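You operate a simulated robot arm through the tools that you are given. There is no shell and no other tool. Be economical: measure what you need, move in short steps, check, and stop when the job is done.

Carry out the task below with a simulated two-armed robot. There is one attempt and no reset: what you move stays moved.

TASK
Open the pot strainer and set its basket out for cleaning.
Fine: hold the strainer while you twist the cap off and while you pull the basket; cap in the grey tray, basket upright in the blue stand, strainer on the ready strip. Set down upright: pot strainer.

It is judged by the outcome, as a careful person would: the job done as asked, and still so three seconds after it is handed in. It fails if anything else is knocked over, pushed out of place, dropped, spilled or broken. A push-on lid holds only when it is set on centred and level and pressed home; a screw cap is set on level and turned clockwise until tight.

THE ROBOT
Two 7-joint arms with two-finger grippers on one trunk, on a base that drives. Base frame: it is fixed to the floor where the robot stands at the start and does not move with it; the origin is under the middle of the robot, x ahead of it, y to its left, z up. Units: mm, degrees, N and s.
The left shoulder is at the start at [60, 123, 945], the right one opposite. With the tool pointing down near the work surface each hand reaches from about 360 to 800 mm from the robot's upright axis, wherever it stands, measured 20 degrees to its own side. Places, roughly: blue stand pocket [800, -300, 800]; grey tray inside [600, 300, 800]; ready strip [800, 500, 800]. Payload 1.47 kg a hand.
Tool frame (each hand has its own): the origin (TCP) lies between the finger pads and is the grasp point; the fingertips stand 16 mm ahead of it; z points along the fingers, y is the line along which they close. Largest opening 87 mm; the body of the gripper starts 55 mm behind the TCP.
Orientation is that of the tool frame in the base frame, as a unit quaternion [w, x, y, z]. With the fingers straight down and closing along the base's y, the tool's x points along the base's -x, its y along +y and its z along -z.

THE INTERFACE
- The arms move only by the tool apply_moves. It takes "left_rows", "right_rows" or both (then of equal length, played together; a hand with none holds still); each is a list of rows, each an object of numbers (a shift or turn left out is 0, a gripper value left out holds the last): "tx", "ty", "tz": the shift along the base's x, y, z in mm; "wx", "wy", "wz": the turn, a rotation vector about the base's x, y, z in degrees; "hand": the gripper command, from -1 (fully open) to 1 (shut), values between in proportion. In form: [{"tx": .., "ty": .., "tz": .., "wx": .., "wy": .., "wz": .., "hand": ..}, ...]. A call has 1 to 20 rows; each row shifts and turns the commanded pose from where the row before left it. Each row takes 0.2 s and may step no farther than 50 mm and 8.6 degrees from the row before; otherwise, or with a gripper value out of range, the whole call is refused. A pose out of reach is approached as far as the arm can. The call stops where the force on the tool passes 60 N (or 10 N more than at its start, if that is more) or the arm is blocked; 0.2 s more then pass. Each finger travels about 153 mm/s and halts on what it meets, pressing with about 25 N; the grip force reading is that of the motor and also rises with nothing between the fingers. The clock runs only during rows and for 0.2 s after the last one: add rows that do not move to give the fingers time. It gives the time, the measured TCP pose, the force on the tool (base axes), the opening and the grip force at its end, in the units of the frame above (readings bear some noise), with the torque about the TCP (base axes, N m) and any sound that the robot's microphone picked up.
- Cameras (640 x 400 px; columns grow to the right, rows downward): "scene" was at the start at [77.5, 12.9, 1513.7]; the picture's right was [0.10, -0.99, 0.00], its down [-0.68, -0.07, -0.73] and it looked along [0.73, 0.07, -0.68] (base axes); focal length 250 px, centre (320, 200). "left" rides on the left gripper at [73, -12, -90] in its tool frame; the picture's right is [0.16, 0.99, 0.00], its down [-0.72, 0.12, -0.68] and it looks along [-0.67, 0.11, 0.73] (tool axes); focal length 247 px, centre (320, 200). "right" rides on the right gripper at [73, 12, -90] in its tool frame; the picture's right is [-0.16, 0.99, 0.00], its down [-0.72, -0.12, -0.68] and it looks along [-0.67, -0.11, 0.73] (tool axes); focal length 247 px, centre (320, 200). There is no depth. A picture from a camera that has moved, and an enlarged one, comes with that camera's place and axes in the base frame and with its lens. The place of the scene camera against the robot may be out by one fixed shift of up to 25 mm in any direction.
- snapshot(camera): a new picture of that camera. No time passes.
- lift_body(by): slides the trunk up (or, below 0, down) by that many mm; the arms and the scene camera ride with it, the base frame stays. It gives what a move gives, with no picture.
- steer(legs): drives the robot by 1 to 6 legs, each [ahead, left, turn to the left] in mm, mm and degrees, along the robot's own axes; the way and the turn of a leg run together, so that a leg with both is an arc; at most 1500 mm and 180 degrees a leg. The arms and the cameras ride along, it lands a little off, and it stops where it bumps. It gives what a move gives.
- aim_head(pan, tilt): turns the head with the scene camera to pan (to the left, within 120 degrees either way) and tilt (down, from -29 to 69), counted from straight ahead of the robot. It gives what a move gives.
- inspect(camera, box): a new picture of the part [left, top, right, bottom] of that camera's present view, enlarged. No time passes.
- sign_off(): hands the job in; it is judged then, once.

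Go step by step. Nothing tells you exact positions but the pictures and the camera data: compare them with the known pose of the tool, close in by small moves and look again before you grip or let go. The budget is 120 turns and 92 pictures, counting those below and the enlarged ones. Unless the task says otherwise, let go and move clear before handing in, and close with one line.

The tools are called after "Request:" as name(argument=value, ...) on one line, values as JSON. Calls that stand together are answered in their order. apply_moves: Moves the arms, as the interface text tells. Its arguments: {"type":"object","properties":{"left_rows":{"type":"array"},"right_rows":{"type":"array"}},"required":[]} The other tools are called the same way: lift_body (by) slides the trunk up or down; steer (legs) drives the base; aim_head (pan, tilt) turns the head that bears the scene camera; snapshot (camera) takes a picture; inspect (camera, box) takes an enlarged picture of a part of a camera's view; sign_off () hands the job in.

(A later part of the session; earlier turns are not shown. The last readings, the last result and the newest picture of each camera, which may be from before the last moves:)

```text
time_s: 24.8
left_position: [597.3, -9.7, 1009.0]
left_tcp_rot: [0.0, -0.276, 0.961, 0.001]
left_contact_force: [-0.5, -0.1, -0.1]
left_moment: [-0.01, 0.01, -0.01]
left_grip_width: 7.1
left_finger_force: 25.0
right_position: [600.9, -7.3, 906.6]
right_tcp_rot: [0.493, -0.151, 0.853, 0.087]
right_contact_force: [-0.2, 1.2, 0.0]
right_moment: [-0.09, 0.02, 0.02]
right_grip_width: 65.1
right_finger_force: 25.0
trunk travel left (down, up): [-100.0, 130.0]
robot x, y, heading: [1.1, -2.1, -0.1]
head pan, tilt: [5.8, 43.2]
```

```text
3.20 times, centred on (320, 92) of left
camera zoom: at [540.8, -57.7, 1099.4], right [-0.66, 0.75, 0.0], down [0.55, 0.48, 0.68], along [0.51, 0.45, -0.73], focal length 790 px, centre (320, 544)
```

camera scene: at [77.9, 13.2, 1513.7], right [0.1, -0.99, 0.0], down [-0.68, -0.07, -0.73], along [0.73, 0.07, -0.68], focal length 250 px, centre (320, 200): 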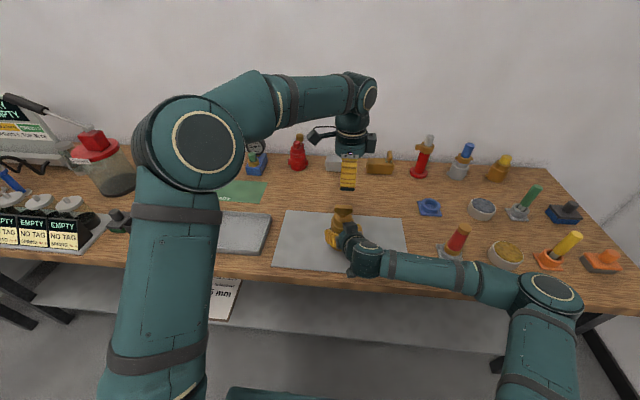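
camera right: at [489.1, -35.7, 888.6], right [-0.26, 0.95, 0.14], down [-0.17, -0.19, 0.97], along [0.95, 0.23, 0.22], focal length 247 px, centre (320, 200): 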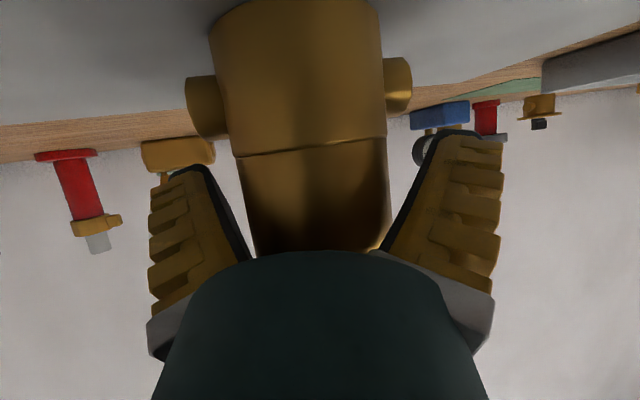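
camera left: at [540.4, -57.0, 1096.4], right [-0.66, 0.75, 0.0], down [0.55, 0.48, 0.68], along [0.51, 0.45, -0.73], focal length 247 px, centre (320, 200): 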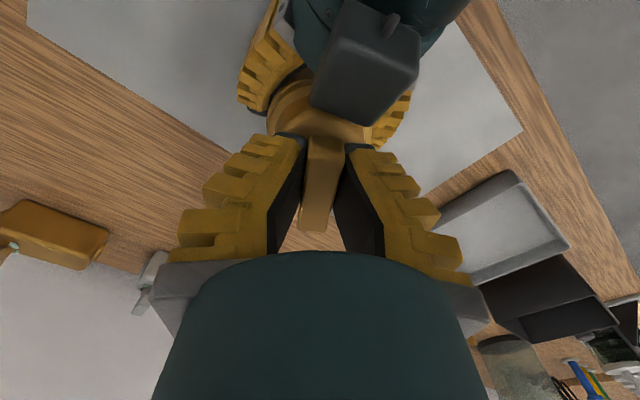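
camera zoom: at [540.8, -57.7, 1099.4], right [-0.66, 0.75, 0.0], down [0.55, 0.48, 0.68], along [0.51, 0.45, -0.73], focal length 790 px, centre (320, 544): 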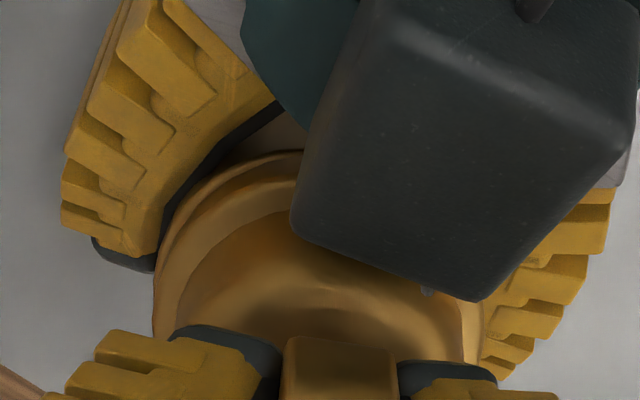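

Request:
apply_moves(left_rows=[{"tz": 3}, {"tz": 3}, {"tz": 3}, {}])

Request:
inspect(camera="scene", box=[300, 170, 380, 260])

Request:
inspect(camera="left", box=[220, 30, 420, 155])

```text
time_s: 25.8
left_position: [599.0, -8.4, 1019.6]
left_tcp_rot: [0.0, -0.275, 0.961, 0.0]
left_contact_force: [0.0, -0.6, -1.8]
left_moment: [0.0, 0.02, 0.02]
left_grip_width: 7.1
left_finger_force: 24.8
right_position: [601.9, -6.9, 906.2]
right_tcp_rot: [0.493, -0.151, 0.852, 0.088]
right_contact_force: [0.6, 0.8, -0.6]
right_moment: [-0.09, -0.03, 0.06]
right_grip_width: 65.4
right_finger_force: 25.0
trunk travel left (down, up): [-100.0, 130.0]
robot x, y, heading: [0.4, 0.3, -0.2]
head pan, tilt: [5.8, 43.2]
```

```text
4.44 times, centred on (340, 215) of scene
camera zoom: at [77.8, 13.1, 1513.7], right [0.1, -0.99, 0.0], down [-0.68, -0.07, -0.73], along [0.73, 0.07, -0.68], focal length 1112 px, centre (231, 133)
```

zoom: 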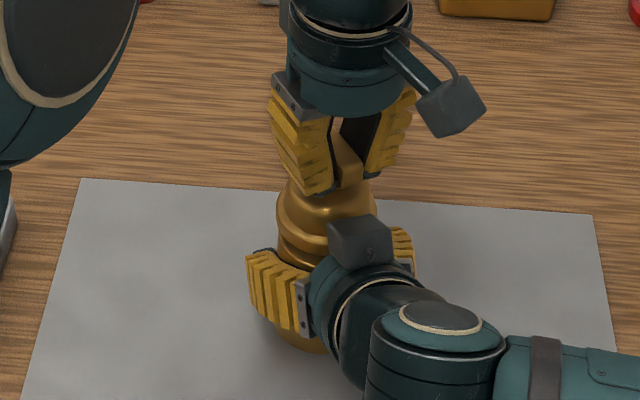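

```text
3.20 times, centred on (320, 92) of left
camera zoom: at [541.8, -56.7, 1109.3], right [-0.66, 0.75, 0.0], down [0.55, 0.48, 0.68], along [0.51, 0.45, -0.73], focal length 790 px, centre (320, 544)
```

zoom: 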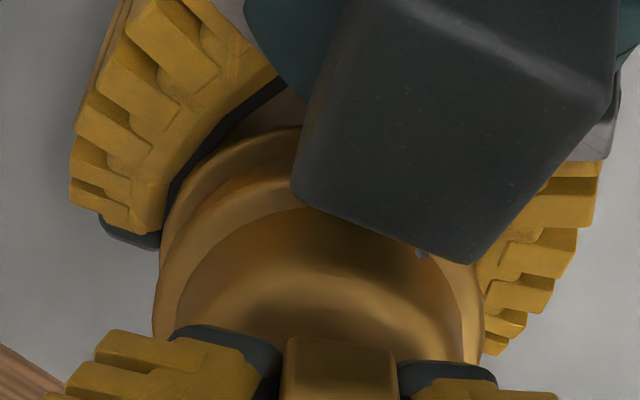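

The cap is free and rising with the hand. I'll lift it straight clear and check that the basket stayed in.

Request:
apply_moves(left_rows=[{"tz": 8}, {"tz": 15}, {"tz": 20}, {"tz": 25}, {}])

Request:
inspect(camera="scene", box=[280, 130, 420, 260])

```text
time_s: 27.0
left_position: [599.7, -7.4, 1083.9]
left_tcp_rot: [0.0, -0.275, 0.961, 0.0]
left_contact_force: [1.2, 0.9, -2.5]
left_moment: [-0.01, 0.04, 0.01]
left_grip_width: 7.2
left_finger_force: 24.9
right_position: [600.8, -6.8, 906.3]
right_tcp_rot: [0.491, -0.151, 0.853, 0.087]
right_contact_force: [-0.5, 0.8, 0.3]
right_moment: [-0.16, -0.09, 0.04]
right_grip_width: 65.4
right_finger_force: 24.9
trunk travel left (down, up): [-100.0, 130.0]
robot x, y, heading: [0.4, 1.7, -0.3]
head pan, tilt: [5.8, 43.2]
```

```text
3.08 times, centred on (350, 195) of scene
camera zoom: at [77.7, 13.0, 1513.7], right [0.1, -0.99, 0.0], down [-0.68, -0.07, -0.73], along [0.73, 0.07, -0.68], focal length 770 px, centre (228, 215)
```

zoom: 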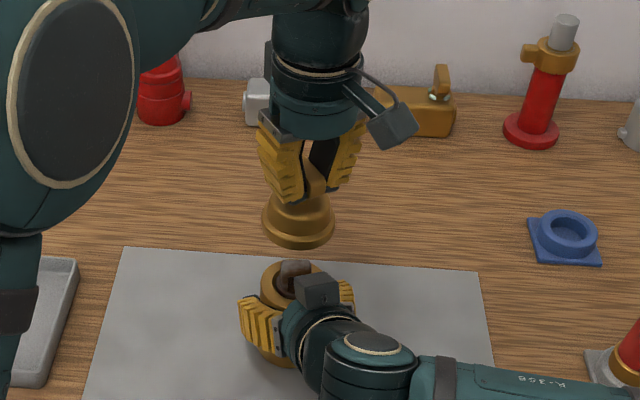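

The cap is off, and the basket with its top knob stayed in the body. I'll carry the cap over to the grey tray, near [590, 350].

Request:
apply_moves(left_rows=[{"tz": 10}, {"ty": 40, "tx": -1}, {"ty": 40, "tx": -1}, {"ty": 40, "tx": -1}, {"ty": 40, "tx": -1}, {"ty": 40, "tx": -1}, {"ty": 40, "tx": -1}, {"ty": 40, "tx": -1}, {"ty": 40, "tx": -1}, {"ty": 35}, {}])

Request:
snapshot(camera="left")

Request:
snapshot(camera="scene")

```text
time_s: 29.4
left_position: [589.2, 347.1, 1098.6]
left_tcp_rot: [0.0, -0.276, 0.961, 0.0]
left_contact_force: [-0.8, 0.7, -1.2]
left_moment: [-0.02, 0.02, -0.01]
left_grip_width: 7.1
left_finger_force: 24.6
right_position: [601.8, -7.4, 905.9]
right_tcp_rot: [0.492, -0.151, 0.853, 0.087]
right_contact_force: [-0.1, -0.4, -0.3]
right_moment: [-0.24, -0.05, 0.0]
right_grip_width: 65.1
right_finger_force: 24.2
trunk travel left (down, up): [-100.0, 130.0]
robot x, y, heading: [-0.4, 2.5, 0.1]
head pan, tilt: [5.8, 43.2]
```

```text
49 pictures are left
camera left: at [532.5, 298.2, 1188.8], right [-0.66, 0.75, 0.0], down [0.55, 0.48, 0.68], along [0.51, 0.45, -0.73], focal length 247 px, centre (320, 200)
```

left: 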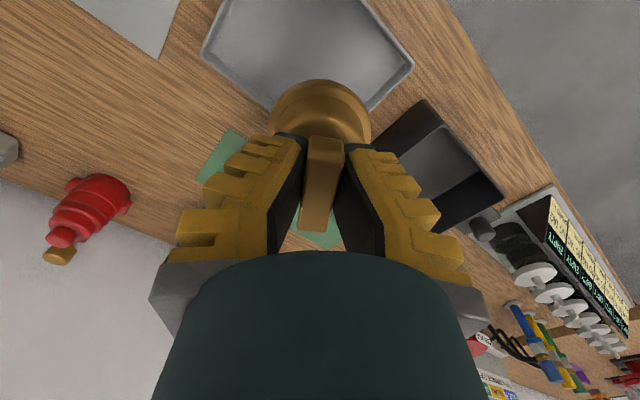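

```text
48 pictures are left
camera scene: at [77.8, 12.9, 1513.7], right [0.1, -0.99, 0.0], down [-0.68, -0.07, -0.73], along [0.73, 0.07, -0.68], focal length 250 px, centre (320, 200)
```

scene: 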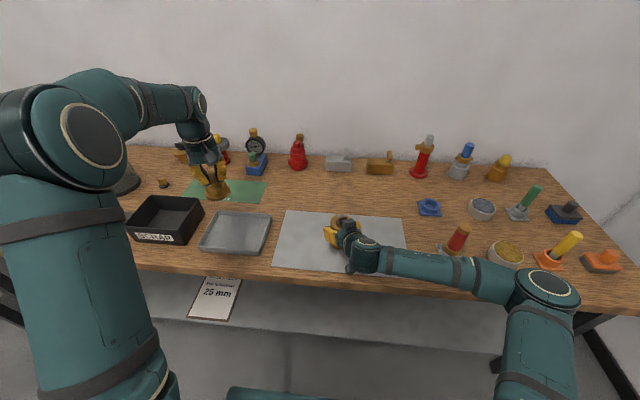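

The cap hangs over the tray with the centre about 10 mm away. I'll correct that and descend most of the way.

Request:
apply_moves(left_rows=[{"tx": 6, "ty": -7, "tz": -30}, {"tz": -40}, {"tz": -40}, {"tz": -40}, {"tz": -15}, {}])

Request:
inspect(camera="scene", box=[170, 160, 300, 270])

Request:
snapshot(camera="left")

```text
time_s: 30.8
left_position: [595.6, 336.0, 930.3]
left_tcp_rot: [0.0, -0.276, 0.961, 0.0]
left_contact_force: [-0.6, 0.3, -2.2]
left_moment: [-0.03, 0.0, -0.01]
left_grip_width: 6.9
left_finger_force: 25.0
right_position: [601.6, -7.2, 906.2]
right_tcp_rot: [0.493, -0.15, 0.853, 0.087]
right_contact_force: [0.1, 1.7, 0.3]
right_moment: [-0.11, -0.01, 0.03]
right_grip_width: 65.2
right_finger_force: 24.9
trunk travel left (down, up): [-100.0, 130.0]
robot x, y, heading: [-0.9, 2.7, 0.2]
head pan, tilt: [5.8, 43.2]
```

```text
3.64 times, centred on (235, 215) of scene
camera zoom: at [77.7, 13.2, 1513.7], right [0.1, -0.99, 0.0], down [-0.68, -0.07, -0.73], along [0.73, 0.07, -0.68], focal length 910 px, centre (629, 146)
```

zoom: 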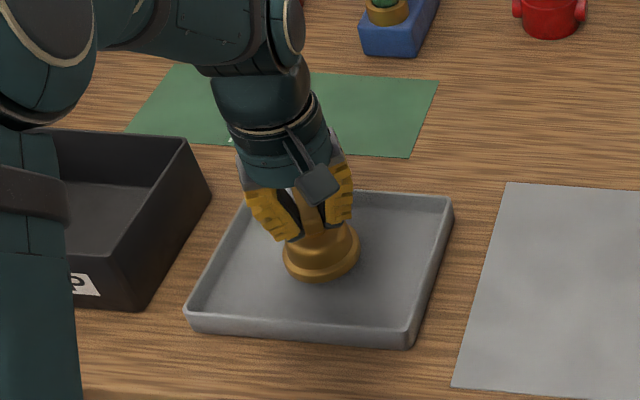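

```text
46 pictures are left
camera left: at [538.1, 288.3, 1021.3], right [-0.66, 0.75, 0.0], down [0.55, 0.48, 0.68], along [0.51, 0.45, -0.73], focal length 247 px, centre (320, 200)
```

left: 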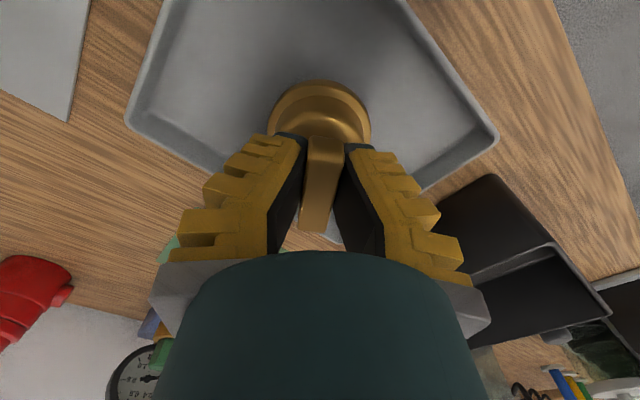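

The cap is well inside the tray, so I'll lower it gently until I feel contact.

Request:
apply_moves(left_rows=[{"tz": -4}, {"tz": -4}, {"tz": -3}, {"tz": -2}, {}])

Request:
apply_moves(left_rows=[{"tz": -1.5}, {"tz": -1.5}, {}])

```text
time_s: 32.0
left_position: [593.9, 339.3, 919.1]
left_tcp_rot: [0.0, -0.275, 0.961, 0.0]
left_contact_force: [0.8, 0.2, -1.8]
left_moment: [0.01, -0.01, 0.04]
left_grip_width: 7.1
left_finger_force: 24.9
right_position: [601.2, -7.2, 905.3]
right_tcp_rot: [0.492, -0.15, 0.853, 0.086]
right_contact_force: [0.7, 1.0, 0.3]
right_moment: [-0.15, -0.04, 0.03]
right_grip_width: 65.2
right_finger_force: 25.1
trunk travel left (down, up): [-100.0, 130.0]
robot x, y, heading: [-3.4, -3.0, -0.1]
head pan, tilt: [5.8, 43.2]
```

```text
time_s: 32.8
left_position: [595.5, 339.1, 915.6]
left_tcp_rot: [0.0, -0.275, 0.961, 0.0]
left_contact_force: [-0.1, -0.6, -1.4]
left_moment: [-0.03, 0.01, -0.02]
left_grip_width: 7.0
left_finger_force: 24.6
right_position: [601.2, -7.9, 906.8]
right_tcp_rot: [0.493, -0.15, 0.852, 0.087]
right_contact_force: [0.7, 0.8, 0.7]
right_moment: [-0.15, -0.06, 0.02]
right_grip_width: 65.0
right_finger_force: 24.9
trunk travel left (down, up): [-100.0, 130.0]
robot x, y, heading: [0.1, 1.6, 0.1]
head pan, tilt: [5.8, 43.2]
```

Request:
apply_moves(left_rows=[{"tz": -1.5}, {"tz": -1.5}, {}])

Request:
apply_moves(left_rows=[{"tz": -1.5}, {"tz": -1.5}, {}])

Request:
inspect(camera="scene", box=[170, 160, 300, 270])

```text
time_s: 33.6
left_position: [595.7, 339.9, 912.6]
left_tcp_rot: [0.0, -0.276, 0.961, 0.0]
left_contact_force: [-0.5, -0.4, 0.9]
left_moment: [-0.03, 0.08, -0.03]
left_grip_width: 7.8
left_finger_force: 25.3
right_position: [600.8, -7.3, 905.4]
right_tcp_rot: [0.492, -0.151, 0.853, 0.087]
right_contact_force: [0.5, 0.6, 0.0]
right_moment: [-0.15, -0.11, 0.06]
right_grip_width: 65.3
right_finger_force: 25.3
trunk travel left (down, up): [-100.0, 130.0]
robot x, y, heading: [1.5, -1.0, 0.3]
head pan, tilt: [5.8, 43.2]
```

```text
time_s: 34.4
left_position: [595.8, 339.7, 911.6]
left_tcp_rot: [0.002, -0.275, 0.961, 0.0]
left_contact_force: [3.2, 3.6, 14.0]
left_moment: [0.0, 0.02, 0.0]
left_grip_width: 14.4
left_finger_force: 24.9
right_position: [601.1, -8.2, 906.4]
right_tcp_rot: [0.493, -0.149, 0.853, 0.086]
right_contact_force: [-0.7, 0.2, -0.2]
right_moment: [-0.17, 0.03, -0.02]
right_grip_width: 65.3
right_finger_force: 24.7
trunk travel left (down, up): [-100.0, 130.0]
robot x, y, heading: [1.5, -4.2, -0.1]
head pan, tilt: [5.8, 43.2]
```

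```text
3.64 times, centred on (235, 215) of scene
camera zoom: at [77.0, 12.6, 1513.9], right [0.1, -0.99, 0.0], down [-0.68, -0.07, -0.73], along [0.73, 0.07, -0.68], focal length 910 px, centre (629, 146)
```

zoom: 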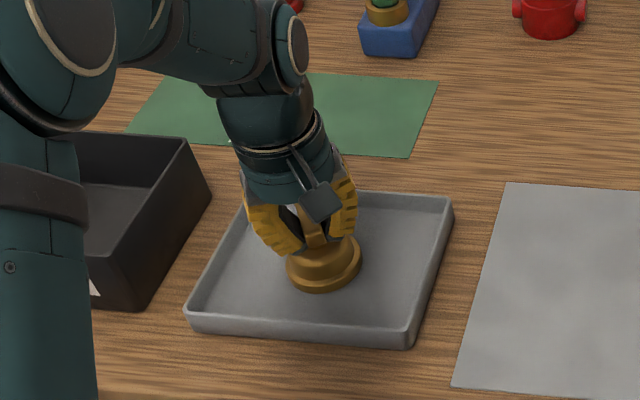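

Contact is made and the cap sits on the tray floor. I'll release it and raise the hand.

Request:
apply_moves(left_rows=[{"tz": 1.5, "hand": 0.2}, {}, {"tz": 10}, {"tz": 25}, {"tz": 40}, {"tz": 45}, {"tz": 45}, {}])

Request:
inspect(camera="scene", box=[190, 160, 400, 280])

```text
time_s: 36.2
left_position: [596.4, 338.0, 1078.8]
left_tcp_rot: [-0.001, -0.276, 0.961, 0.0]
left_contact_force: [0.0, -0.3, 0.0]
left_moment: [0.01, -0.01, -0.03]
left_grip_width: 40.8
left_finger_force: 4.9
right_position: [601.1, -8.8, 905.4]
right_tcp_rot: [0.493, -0.151, 0.853, 0.087]
right_contact_force: [-0.4, -0.1, -1.0]
right_moment: [-0.21, -0.02, 0.03]
right_grip_width: 65.2
right_finger_force: 25.4
trunk travel left (down, up): [-100.0, 130.0]
robot x, y, heading: [1.6, 3.6, 0.0]
head pan, tilt: [5.8, 43.2]
```

```text
3.05 times, centred on (295, 220) of scene
camera zoom: at [77.5, 12.9, 1513.7], right [0.1, -0.99, 0.0], down [-0.68, -0.07, -0.73], along [0.73, 0.07, -0.68], focal length 763 px, centre (396, 139)
```

zoom: 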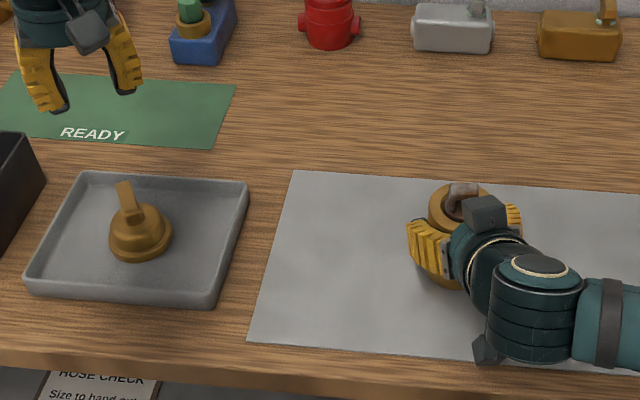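

The cap rests upright in the tray. The right hand still holds the body, so I'll bring the left over it, yaw about 20° so the fingers clear the right-hand box, and look at the basket knob.

Request:
apply_moves(left_rows=[{"tz": 40}, {"ty": -40, "wz": -6}, {"ty": -40, "wz": -6}, {"ty": -40}, {"ty": -40}, {"ty": -40}, {"ty": -40}, {"ty": -40}, {"ty": -40}, {"ty": -26, "tx": 3}, {}])

Request:
inspect(camera="left", box=[200, 0, 440, 150])

Request:
inspect(camera="scene", box=[310, 190, 400, 270])

```text
time_s: 38.6
left_position: [596.9, -4.3, 1113.6]
left_tcp_rot: [0.0, -0.174, 0.985, 0.0]
left_contact_force: [0.6, 0.4, 0.3]
left_moment: [0.01, -0.03, 0.0]
left_grip_width: 40.8
left_finger_force: 4.6
right_position: [600.8, -6.9, 906.8]
right_tcp_rot: [0.493, -0.151, 0.853, 0.087]
right_contact_force: [0.5, 1.6, -0.2]
right_moment: [-0.15, -0.02, 0.01]
right_grip_width: 65.4
right_finger_force: 24.6
trunk travel left (down, up): [-100.0, 130.0]
robot x, y, heading: [-0.2, 1.9, 0.0]
head pan, tilt: [5.8, 43.2]
```

```text
2.67 times, centred on (320, 75) of left
camera zoom: at [530.9, -40.7, 1203.8], right [-0.49, 0.87, 0.0], down [0.64, 0.36, 0.68], along [0.59, 0.33, -0.73], focal length 659 px, centre (320, 533)
```

zoom: 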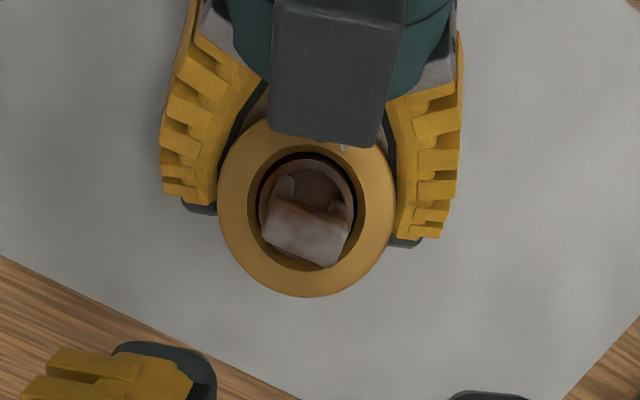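

```text
5.00 times, centred on (355, 230) of scene
camera zoom: at [77.5, 13.1, 1513.8], right [0.1, -0.99, 0.0], down [-0.68, -0.07, -0.73], along [0.73, 0.07, -0.68], focal length 1251 px, centre (145, 50)
```

zoom: 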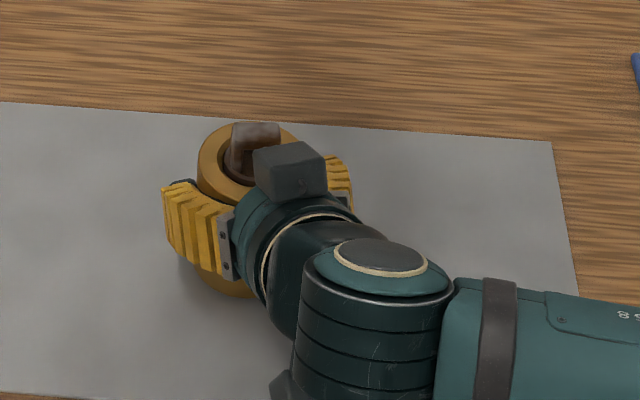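

The basket has an arched handle, about 30 mm across and running roughly along y (turned about 16°), its top near z≈975 on the axis [600, -7.5]. I'll align to it and come down to just above.

Request:
apply_moves(left_rows=[{"tx": 3, "ty": -3, "tz": -30, "wz": -4, "hand": 0.05}, {"tz": -40}, {"tz": -38}, {}])

Request:
snapshot(camera="left")

Request:
inspect(camera="scene", box=[310, 170, 400, 250])

```text
time_s: 39.6
left_position: [602.4, -6.3, 1004.1]
left_tcp_rot: [0.0, -0.139, 0.99, 0.0]
left_contact_force: [0.1, 0.5, -0.2]
left_moment: [-0.02, -0.03, -0.02]
left_grip_width: 46.8
left_finger_force: 4.2
right_position: [601.3, -7.2, 906.6]
right_tcp_rot: [0.492, -0.15, 0.853, 0.086]
right_contact_force: [-0.8, 0.3, 0.4]
right_moment: [-0.21, 0.03, -0.01]
right_grip_width: 65.4
right_finger_force: 24.9
trunk travel left (down, up): [-100.0, 130.0]
robot x, y, heading: [-4.0, 2.1, -0.2]
head pan, tilt: [5.8, 43.2]
```

```text
41 pictures are left
camera left: at [534.4, -37.1, 1095.2], right [-0.42, 0.91, 0.0], down [0.66, 0.31, 0.68], along [0.62, 0.29, -0.73], focal length 247 px, centre (320, 200)
```

left: 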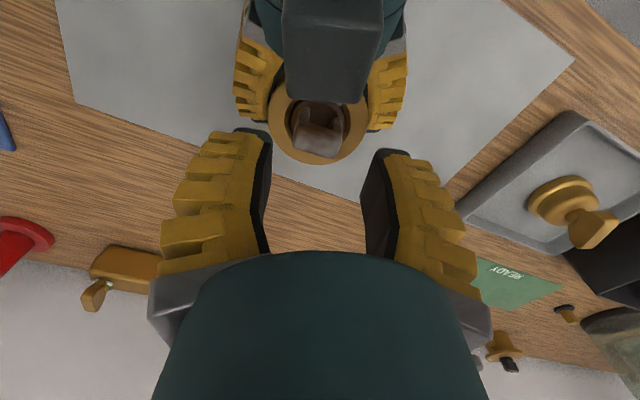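

```text
5.00 times, centred on (355, 210) of scene
camera zoom: at [77.6, 13.0, 1513.8], right [0.1, -0.99, 0.0], down [-0.68, -0.07, -0.73], along [0.73, 0.07, -0.68], focal length 1251 px, centre (145, 150)
```

zoom: 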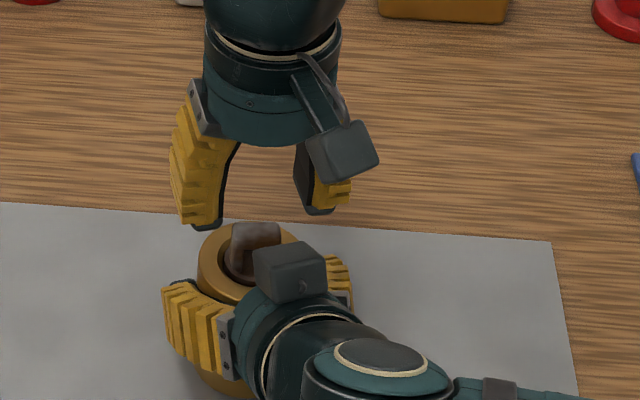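

The handle is centred between the open fingers. I'll descend astride it, watching the force.

Request:
apply_moves(left_rows=[{"tz": -12, "tx": -1, "ty": -1}, {"tz": -12}, {"tz": -8}, {"tz": -5}, {}])

Request:
snapshot(camera="left")

Request:
inspect(camera="scene", box=[310, 170, 400, 250])

```text
time_s: 40.8
left_position: [601.4, -9.7, 970.2]
left_tcp_rot: [0.0, -0.138, 0.99, 0.0]
left_contact_force: [0.2, -0.7, -0.4]
left_moment: [0.0, 0.02, -0.03]
left_grip_width: 46.7
left_finger_force: 3.8
right_position: [601.6, -8.2, 905.6]
right_tcp_rot: [0.493, -0.15, 0.853, 0.087]
right_contact_force: [0.6, -0.4, -0.4]
right_moment: [-0.22, -0.06, 0.03]
right_grip_width: 65.2
right_finger_force: 25.0
trunk travel left (down, up): [-100.0, 130.0]
robot x, y, heading: [0.0, -1.9, 0.2]
head pan, tilt: [5.8, 43.2]
```

```text
39 pictures are left
camera left: at [532.8, -40.8, 1061.2], right [-0.42, 0.91, 0.0], down [0.66, 0.31, 0.68], along [0.62, 0.29, -0.73], focal length 247 px, centre (320, 200)
```

left: 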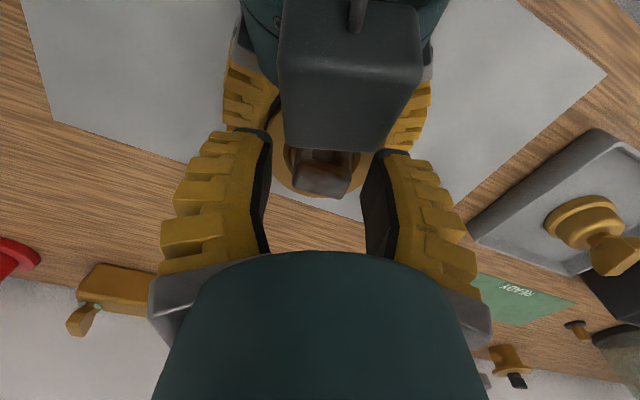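

```text
5.00 times, centred on (355, 210) of scene
camera zoom: at [77.6, 12.9, 1513.7], right [0.1, -0.99, 0.0], down [-0.68, -0.07, -0.73], along [0.73, 0.07, -0.68], focal length 1251 px, centre (145, 150)
```

zoom: 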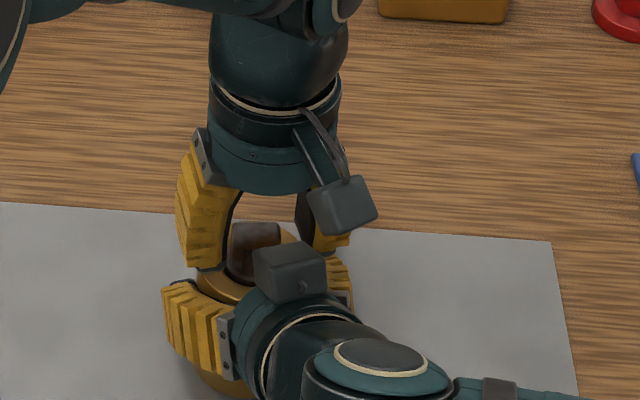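

The handle top is near z≈965, so I'll go 4 mm lower and close.

Request:
apply_moves(left_rows=[{"tz": -2}, {"tz": -2}, {}, {"hand": 1}, {}, {}])

Request:
snapshot(camera="left")

```text
time_s: 42.2
left_position: [600.0, -8.5, 967.0]
left_tcp_rot: [-0.001, -0.139, 0.99, 0.0]
left_contact_force: [-2.2, 3.4, 6.6]
left_moment: [0.04, -0.02, -0.14]
left_grip_width: 24.8
left_finger_force: 25.6
right_position: [600.9, -7.3, 905.4]
right_tcp_rot: [0.493, -0.15, 0.853, 0.086]
right_contact_force: [4.3, -3.2, -0.3]
right_moment: [-0.15, 0.03, 0.18]
right_grip_width: 65.3
right_finger_force: 24.9
trunk travel left (down, up): [-100.0, 130.0]
robot x, y, heading: [1.8, -1.5, -0.1]
head pan, tilt: [5.8, 43.2]
```

```text
37 pictures are left
camera left: at [532.8, -40.2, 1058.1], right [-0.42, 0.91, 0.0], down [0.66, 0.31, 0.68], along [0.62, 0.29, -0.73], focal length 247 px, centre (320, 200)
```

left: 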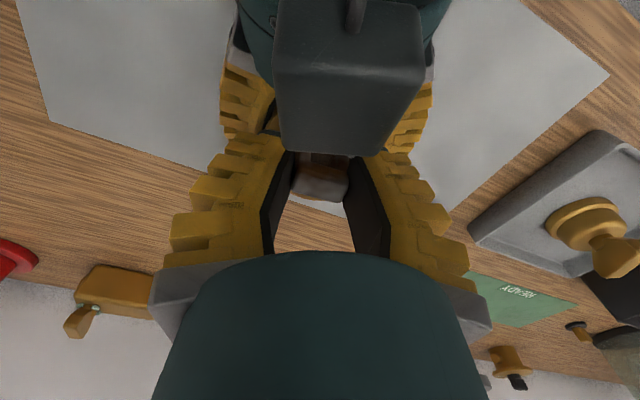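

The handle is gripped (24.8 mm). I'll pull straight up slowly.

Request:
apply_moves(left_rows=[{"tz": 2}, {"tz": 3}, {"tz": 3}, {"tz": 4}, {}])

Request:
inspect(camera="scene", box=[310, 170, 400, 250])

```text
time_s: 43.4
left_position: [600.0, -9.8, 979.0]
left_tcp_rot: [0.0, -0.14, 0.99, 0.001]
left_contact_force: [2.3, 2.4, -1.1]
left_moment: [0.11, -0.08, 0.0]
left_grip_width: 21.7
left_finger_force: 24.9
right_position: [601.4, -8.2, 906.0]
right_tcp_rot: [0.492, -0.151, 0.853, 0.086]
right_contact_force: [-3.3, -1.6, -0.5]
right_moment: [-0.1, -0.06, 0.01]
right_grip_width: 65.6
right_finger_force: 25.0
trunk travel left (down, up): [-100.0, 130.0]
robot x, y, heading: [2.4, 0.5, 0.2]
head pan, tilt: [5.8, 43.2]
heard: snap
```

```text
5.00 times, centred on (355, 210) of scene
camera zoom: at [77.6, 13.0, 1513.7], right [0.1, -0.99, 0.0], down [-0.68, -0.07, -0.73], along [0.73, 0.07, -0.68], focal length 1251 px, centre (145, 150)
```

zoom: 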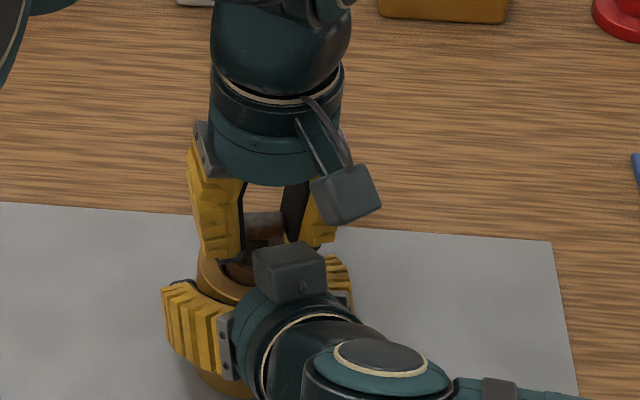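

A snap was heard, so the basket has probably released from its seat. I'll lift a bit more and check it comes along.

Request:
apply_moves(left_rows=[{"tz": 5}, {"tz": 8}, {"tz": 10}, {}])

Request:
inspect(camera="scene", box=[310, 170, 400, 250])

Request:
snapshot(camera="left")

```text
time_s: 44.4
left_position: [599.2, -9.1, 1004.2]
left_tcp_rot: [0.0, -0.139, 0.99, 0.0]
left_contact_force: [1.9, 1.0, 0.0]
left_moment: [0.01, -0.12, -0.01]
left_grip_width: 21.3
left_finger_force: 25.2
right_position: [603.5, -7.6, 906.2]
right_tcp_rot: [0.493, -0.15, 0.853, 0.087]
right_contact_force: [-1.6, -0.6, -0.2]
right_moment: [-0.16, -0.1, -0.04]
right_grip_width: 65.6
right_finger_force: 24.9
trunk travel left (down, up): [-100.0, 130.0]
robot x, y, heading: [3.9, 3.2, 0.0]
head pan, tilt: [5.8, 43.2]
```

```text
5.00 times, centred on (355, 210) of scene
camera zoom: at [77.6, 13.0, 1513.7], right [0.1, -0.99, 0.0], down [-0.68, -0.07, -0.73], along [0.73, 0.07, -0.68], focal length 1251 px, centre (145, 150)
```

zoom: 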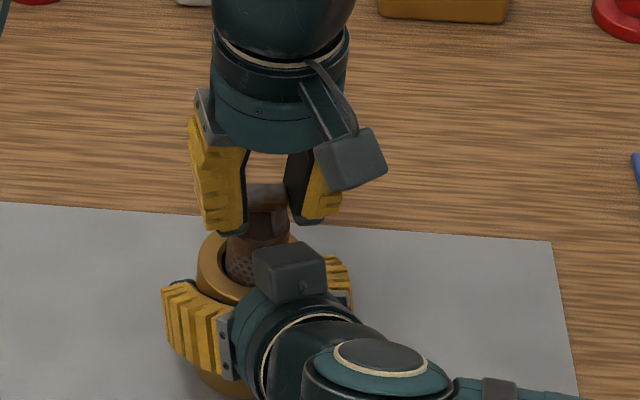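

```text
34 pictures are left
camera left: at [531.0, -41.3, 1093.6], right [-0.42, 0.91, 0.0], down [0.66, 0.31, 0.68], along [0.62, 0.29, -0.73], focal length 247 px, centre (320, 200)
```

left: 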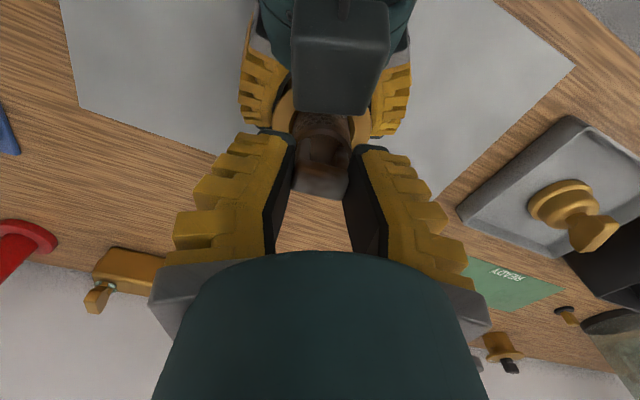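

The mesh basket is coming out. I'll keep lifting straight until it is clear.

Request:
apply_moves(left_rows=[{"tz": 10}, {"tz": 15}, {"tz": 15}, {"tz": 15}, {"tz": 15}, {"tz": 15}, {"tz": 15}, {}])

Request:
inspect(camera="scene", box=[290, 120, 430, 260])

```text
time_s: 46.2
left_position: [599.8, -11.5, 1102.1]
left_tcp_rot: [0.0, -0.14, 0.99, 0.0]
left_contact_force: [0.3, -0.1, -1.1]
left_moment: [-0.04, 0.05, 0.04]
left_grip_width: 21.5
left_finger_force: 25.2
right_position: [601.4, -7.9, 907.0]
right_tcp_rot: [0.492, -0.15, 0.853, 0.086]
right_contact_force: [-1.2, 0.2, -0.2]
right_moment: [-0.1, 0.01, 0.0]
right_grip_width: 65.0
right_finger_force: 25.2
trunk travel left (down, up): [-100.0, 130.0]
robot x, y, heading: [2.0, -2.5, -0.1]
head pan, tilt: [5.8, 43.2]
```

```text
2.86 times, centred on (360, 190) of scene
camera zoom: at [77.5, 13.0, 1513.7], right [0.1, -0.99, 0.0], down [-0.68, -0.07, -0.73], along [0.73, 0.07, -0.68], focal length 715 px, centre (206, 229)
```

zoom: 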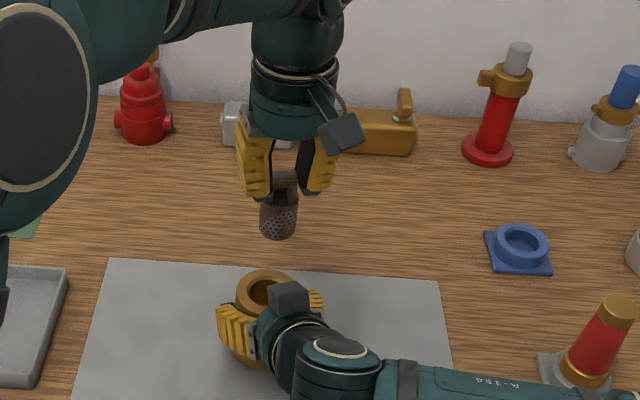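

The basket is fully out and hanging upright. I'll release the strainer with the right hand, back it straight off and return it to a high tool-down pose before driving.

Request:
apply_moves(right_rows=[{"hand": -1}, {}, {}, {"tx": -15, "ty": -5.5}, {"tx": -20, "ty": -7}, {"tx": -20, "ty": -7}, {"tx": -20, "ty": -7}, {"tx": -15, "ty": -6}, {}])

Request:
inspect(camera="scene", box=[290, 120, 430, 280])

```text
time_s: 48.2
left_position: [600.8, -11.7, 1102.6]
left_tcp_rot: [0.0, -0.139, 0.99, 0.0]
left_contact_force: [0.2, -0.3, -0.8]
left_moment: [-0.01, 0.0, 0.01]
left_grip_width: 21.6
left_finger_force: 25.3
right_position: [517.0, -64.7, 909.9]
right_tcp_rot: [0.492, -0.151, 0.853, 0.087]
right_contact_force: [0.5, -0.1, 0.2]
right_moment: [-0.01, -0.01, -0.02]
right_grip_width: 86.9
right_finger_force: 0.1
right hand out of reach, approached as far as the arm can: row 6, 7, 8
trunk travel left (down, up): [-100.0, 130.0]
robot x, y, heading: [1.4, -2.9, -0.1]
head pan, tilt: [5.8, 43.2]
```

```text
2.50 times, centred on (360, 200) of scene
camera zoom: at [77.7, 13.1, 1513.7], right [0.1, -0.99, 0.0], down [-0.68, -0.07, -0.73], along [0.73, 0.07, -0.68], focal length 626 px, centre (220, 200)
```

zoom: 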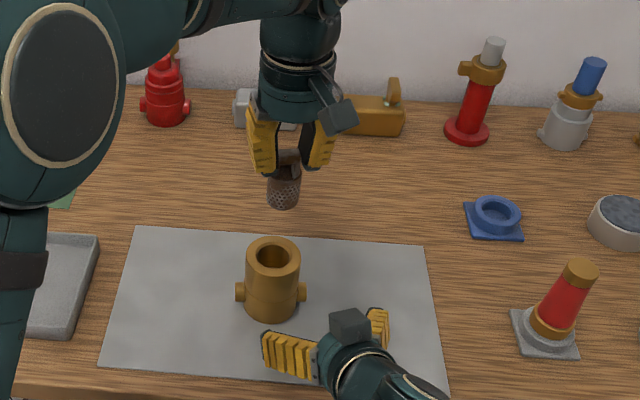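

The strainer stands upright and free. Raising and folding the right hand back to a tool-down high pose.

Request:
apply_moves(right_rows=[{"tz": 35}, {"tz": 35}, {"tz": 35}, {"tz": 35, "ty": -15}, {"tz": 30, "ty": -20, "wz": -6.67}, {"tz": 20, "ty": -20, "wz": -6.67}, {"tz": 15, "ty": -20, "wz": -6.67}, {"tz": 15, "tx": -10, "ty": -15, "wy": 7.5}, {"tz": 15, "tx": -10, "ty": -15, "wy": 7.5}, {"tz": 15, "tx": -10, "ty": -10, "wy": 7.5}, {"tz": 15, "tx": -10, "ty": -10, "wy": 7.5}, {"tz": 15, "tx": -10, "wy": 7.5}, {"tz": 10, "tx": -10, "wy": 7.5}, {"tx": -10, "wy": 7.5}, {"tx": -10, "wy": 7.5}, {}])

Request:
steer(legs=[[0, -560, 0]])

Request:
snapshot(camera="scene")

```text
time_s: 51.6
left_position: [600.8, -11.7, 1101.5]
left_tcp_rot: [0.0, -0.139, 0.99, 0.0]
left_contact_force: [-0.2, -0.3, -1.3]
left_moment: [0.01, -0.02, 0.0]
left_grip_width: 21.4
left_finger_force: 24.7
right_position: [437.6, -190.5, 1197.8]
right_tcp_rot: [-0.001, 0.0, 1.0, 0.0]
right_contact_force: [-0.9, 0.1, -0.3]
right_moment: [-0.02, 0.0, 0.0]
right_grip_width: 86.9
right_finger_force: 0.1
trunk travel left (down, up): [-100.0, 130.0]
robot x, y, heading: [1.1, -0.5, 0.1]
head pan, tilt: [5.8, 43.2]
```

```text
time_s: 56.9
left_position: [599.0, -567.9, 1101.8]
left_tcp_rot: [0.0, -0.137, 0.991, 0.0]
left_contact_force: [0.8, 0.6, -0.6]
left_moment: [0.0, -0.01, 0.0]
left_grip_width: 21.2
left_finger_force: 25.2
right_position: [435.9, -745.7, 1198.5]
right_tcp_rot: [0.0, 0.003, 1.0, 0.0]
right_contact_force: [0.0, -0.2, -0.1]
right_moment: [0.0, 0.0, -0.01]
right_grip_width: 87.2
right_finger_force: 0.1
trunk travel left (down, up): [-100.0, 130.0]
robot x, y, heading: [-1.9, -554.5, -0.5]
head pan, tilt: [5.8, 43.2]
```

```text
31 pictures are left
camera scene: at [75.7, -539.7, 1513.7], right [0.09, -1.0, 0.0], down [-0.68, -0.06, -0.73], along [0.73, 0.07, -0.68], focal length 250 px, centre (320, 200)
```

scene: 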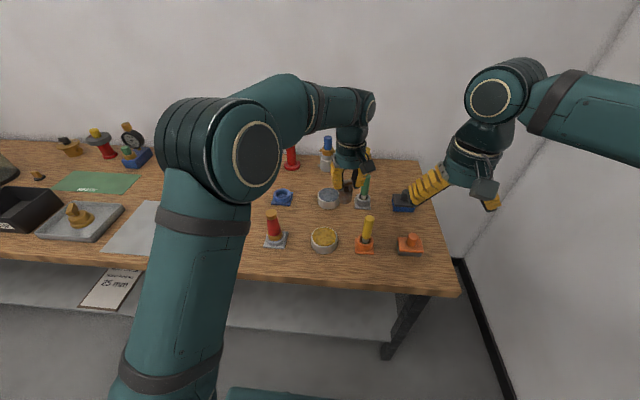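

The robot is now abreast of the stand. I'll drive ahead 120 mm and swing the left hand over towards the blue stand.

Request:
steer(legs=[[120, 0, 0]])

Request:
apply_moves(left_rows=[{"ty": 35, "tx": 5}, {"ty": 35, "tx": 5}, {"ty": 35, "tx": 5}, {"ty": 35}, {"ty": 30}, {}])

Request:
snapshot(camera="left")

```text
time_s: 58.2
left_position: [721.0, -569.1, 1100.2]
left_tcp_rot: [-0.001, -0.135, 0.991, 0.0]
left_contact_force: [0.1, 0.9, 0.1]
left_moment: [-0.01, 0.05, -0.01]
left_grip_width: 21.2
left_finger_force: 24.6
right_position: [556.3, -746.1, 1198.1]
right_tcp_rot: [-0.001, 0.003, 1.0, 0.0]
right_contact_force: [0.2, -0.2, 0.2]
right_moment: [0.01, 0.01, 0.04]
right_grip_width: 86.7
right_finger_force: 0.0
trunk travel left (down, up): [-100.0, 130.0]
robot x, y, heading: [121.5, -551.3, -0.4]
head pan, tilt: [5.8, 43.2]
```

```text
time_s: 59.6
left_position: [734.0, -395.9, 1101.7]
left_tcp_rot: [0.0, -0.137, 0.991, 0.0]
left_contact_force: [0.1, 0.0, -1.4]
left_moment: [-0.01, -0.04, 0.01]
left_grip_width: 21.1
left_finger_force: 25.5
right_position: [554.8, -747.1, 1197.2]
right_tcp_rot: [-0.001, 0.004, 1.0, 0.0]
right_contact_force: [-0.1, -0.2, 0.1]
right_moment: [0.04, -0.01, -0.02]
right_grip_width: 87.1
right_finger_force: 0.1
trunk travel left (down, up): [-100.0, 130.0]
robot x, y, heading: [114.5, -551.0, -0.6]
head pan, tilt: [5.8, 43.2]
```

```text
30 pictures are left
camera left: at [666.0, -427.4, 1191.8], right [-0.42, 0.91, 0.0], down [0.67, 0.31, 0.68], along [0.62, 0.28, -0.73], focal length 247 px, centre (320, 200)
```

left: 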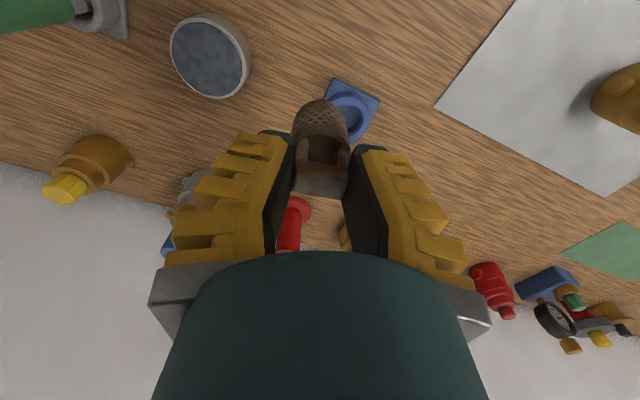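

The stand ring appears at about [780, -331]. I'll move over it, lower to z≈1000 and check again.

Request:
apply_moves(left_rows=[{"tx": 15, "ty": 22}, {"tx": 15, "ty": 22}, {"tx": 16, "ty": 21}, {"tz": -35}, {"tz": -35}, {"tz": -30}, {}])

Request:
snapshot(camera="left")

Request:
snapshot(camera="scene")

```text
time_s: 61.2
left_position: [780.4, -332.3, 1004.2]
left_tcp_rot: [0.001, -0.136, 0.991, 0.0]
left_contact_force: [0.4, 0.0, -0.6]
left_moment: [0.01, 0.0, 0.01]
left_grip_width: 21.1
left_finger_force: 24.7
right_position: [556.2, -747.0, 1197.1]
right_tcp_rot: [0.0, 0.004, 1.0, 0.0]
right_contact_force: [-0.6, -0.7, 0.3]
right_moment: [0.01, -0.01, -0.01]
right_grip_width: 86.8
right_finger_force: 0.1
trunk travel left (down, up): [-100.0, 130.0]
robot x, y, heading: [117.3, -554.8, -0.3]
head pan, tilt: [5.8, 43.2]
```

```text
29 pictures are left
camera left: at [712.4, -363.7, 1094.1], right [-0.42, 0.91, 0.0], down [0.67, 0.31, 0.68], along [0.62, 0.28, -0.73], focal length 247 px, centre (320, 200)
```

left: 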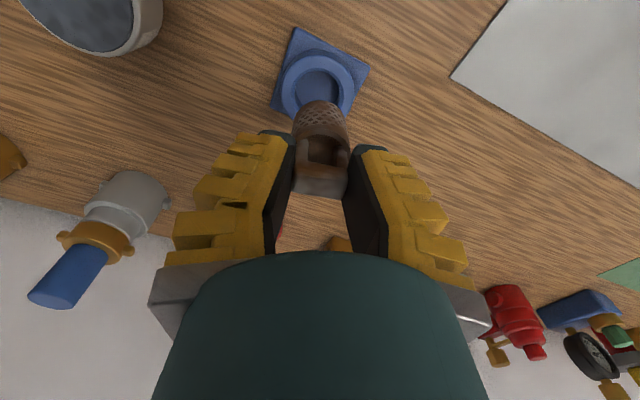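

```text
28 pictures are left
camera scene: at [196.0, -540.5, 1513.8], right [0.09, -1.0, 0.0], down [-0.68, -0.06, -0.73], along [0.73, 0.07, -0.68], focal length 250 px, centre (320, 200)
```

scene: 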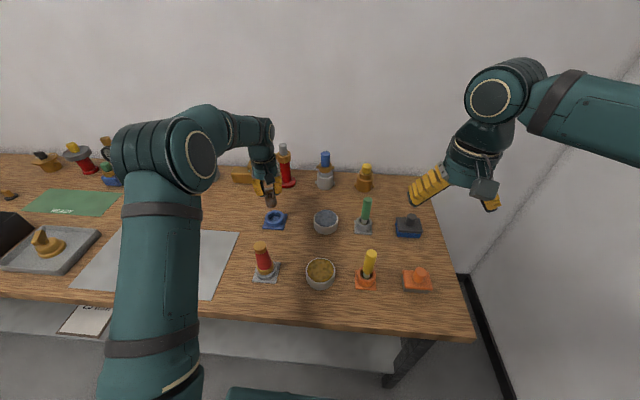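

The ring centre refines to about [782, -335]. I'll nudge, descend to z≈950 and look.

Request:
apply_moves(left_rows=[{"tx": 2, "ty": -3, "tz": -15}, {"tz": -20}, {"tz": -15}, {}])

Request:
inspect(camera="left", box=[220, 30, 420, 210])

Request:
inspect(camera="scene", box=[230, 170, 310, 240])

```text
time_s: 62.2
left_position: [782.0, -336.6, 951.7]
left_tcp_rot: [0.0, -0.136, 0.991, 0.0]
left_contact_force: [-0.7, -1.3, -1.0]
left_moment: [0.0, -0.01, 0.0]
left_grip_width: 21.3
left_finger_force: 24.3
right_position: [554.5, -746.0, 1197.9]
right_tcp_rot: [0.0, 0.004, 1.0, 0.001]
right_contact_force: [-0.4, -0.4, 0.3]
right_moment: [0.01, 0.03, 0.01]
right_grip_width: 87.0
right_finger_force: 0.0
trunk travel left (down, up): [-100.0, 130.0]
robot x, y, heading: [121.1, -554.0, -0.5]
head pan, tilt: [5.8, 43.2]
```

```text
2.22 times, centred on (320, 120) of left
camera zoom: at [714.1, -367.3, 1042.6], right [-0.42, 0.91, 0.0], down [0.67, 0.31, 0.68], along [0.62, 0.28, -0.73], focal length 549 px, centre (320, 378)
```

zoom: 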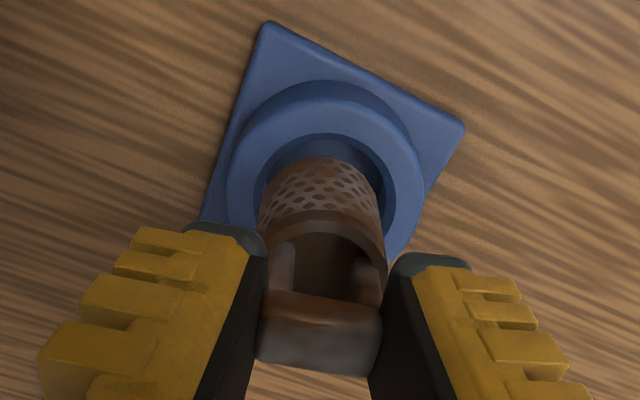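

```text
5.71 times, centred on (270, 205) of scene
camera zoom: at [196.1, -540.5, 1513.8], right [0.09, -1.0, 0.0], down [-0.68, -0.06, -0.73], along [0.73, 0.07, -0.68], focal length 1430 px, centre (606, 171)
```

zoom: 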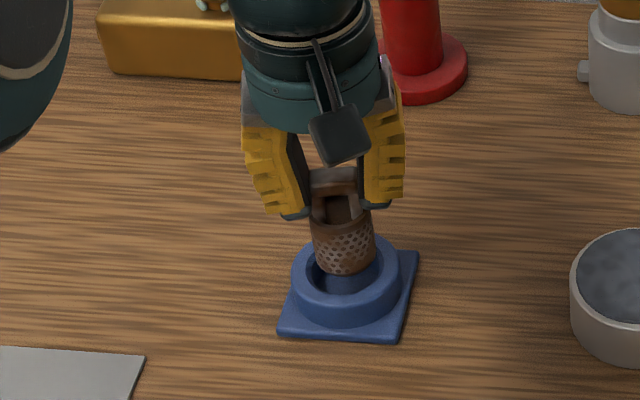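

The ring centre appears about 4 mm further in x and y. I'll correct, lower 12 mm and look again.

Request:
apply_moves(left_rows=[{"tx": 4, "ty": 3.5}, {"tz": -6}, {"tz": -6}, {}])

Request:
inspect(camera="left", box=[220, 30, 420, 210])

Request:
inspect(camera="scene", box=[230, 170, 310, 240])

```text
time_s: 63.2
left_position: [787.9, -333.8, 941.6]
left_tcp_rot: [0.0, -0.136, 0.991, 0.001]
left_contact_force: [0.1, 0.7, -0.7]
left_moment: [-0.02, 0.0, 0.01]
left_grip_width: 20.9
left_finger_force: 25.6
right_position: [555.2, -746.4, 1199.0]
right_tcp_rot: [0.001, 0.003, 1.0, 0.0]
right_contact_force: [-0.4, 0.1, 0.1]
right_moment: [0.0, 0.01, -0.01]
right_grip_width: 87.0
right_finger_force: 0.0
trunk travel left (down, up): [-100.0, 130.0]
robot x, y, heading: [117.4, -552.2, -0.6]
head pan, tilt: [5.8, 43.2]
```

```text
2.22 times, centred on (320, 120) of left
camera zoom: at [718.1, -364.8, 1031.8], right [-0.42, 0.91, 0.0], down [0.67, 0.31, 0.68], along [0.62, 0.28, -0.73], focal length 549 px, centre (320, 378)
```

zoom: 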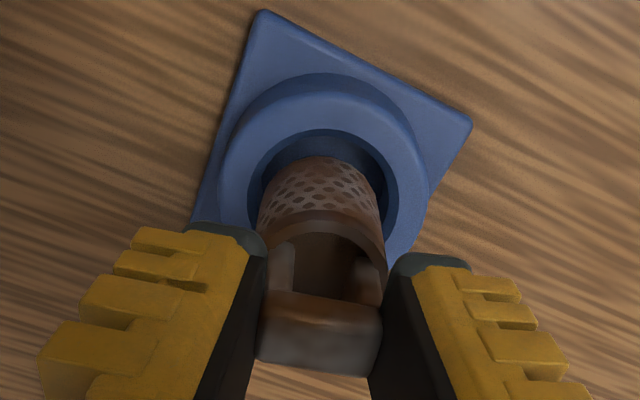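

```text
5.71 times, centred on (270, 205) of scene
camera zoom: at [196.2, -540.5, 1513.8], right [0.09, -1.0, 0.0], down [-0.68, -0.06, -0.73], along [0.73, 0.07, -0.68], focal length 1430 px, centre (606, 171)
```

zoom: 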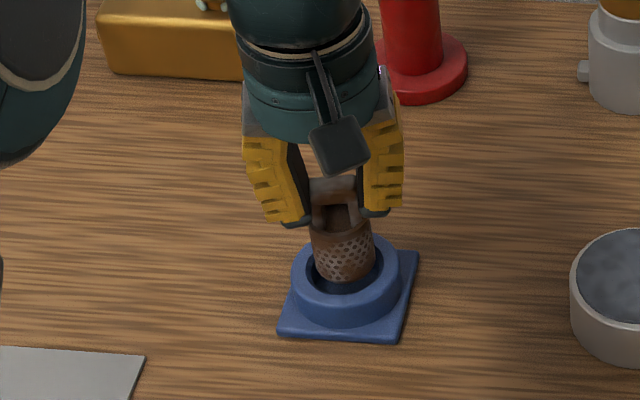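

It looks well centred, so I'll lower into the pocket gently.

Request:
apply_moves(left_rows=[{"tz": -4}, {"tz": -4}, {"tz": -4}, {}])

Request:
inspect(camera="scene", box=[230, 170, 310, 240])

```text
time_s: 64.2
left_position: [785.2, -334.1, 928.1]
left_tcp_rot: [0.001, -0.136, 0.991, -0.001]
left_contact_force: [-0.3, -0.2, -0.8]
left_moment: [-0.01, 0.01, 0.02]
left_grip_width: 20.7
left_finger_force: 25.0
right_position: [554.7, -746.5, 1197.5]
right_tcp_rot: [0.0, 0.003, 1.0, 0.0]
right_contact_force: [-0.5, 0.2, 1.1]
right_moment: [-0.02, 0.01, -0.01]
right_grip_width: 87.0
right_finger_force: 0.1
trunk travel left (down, up): [-100.0, 130.0]
robot x, y, heading: [120.8, -552.7, -0.2]
head pan, tilt: [5.8, 43.2]
```

```text
5.71 times, centred on (270, 205) of scene
camera zoom: at [196.2, -540.4, 1513.7], right [0.09, -1.0, 0.0], down [-0.68, -0.06, -0.73], along [0.73, 0.07, -0.68], focal length 1430 px, centre (606, 171)
```

zoom: 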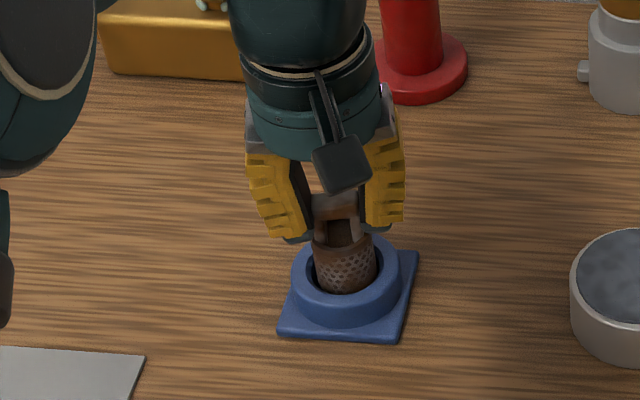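

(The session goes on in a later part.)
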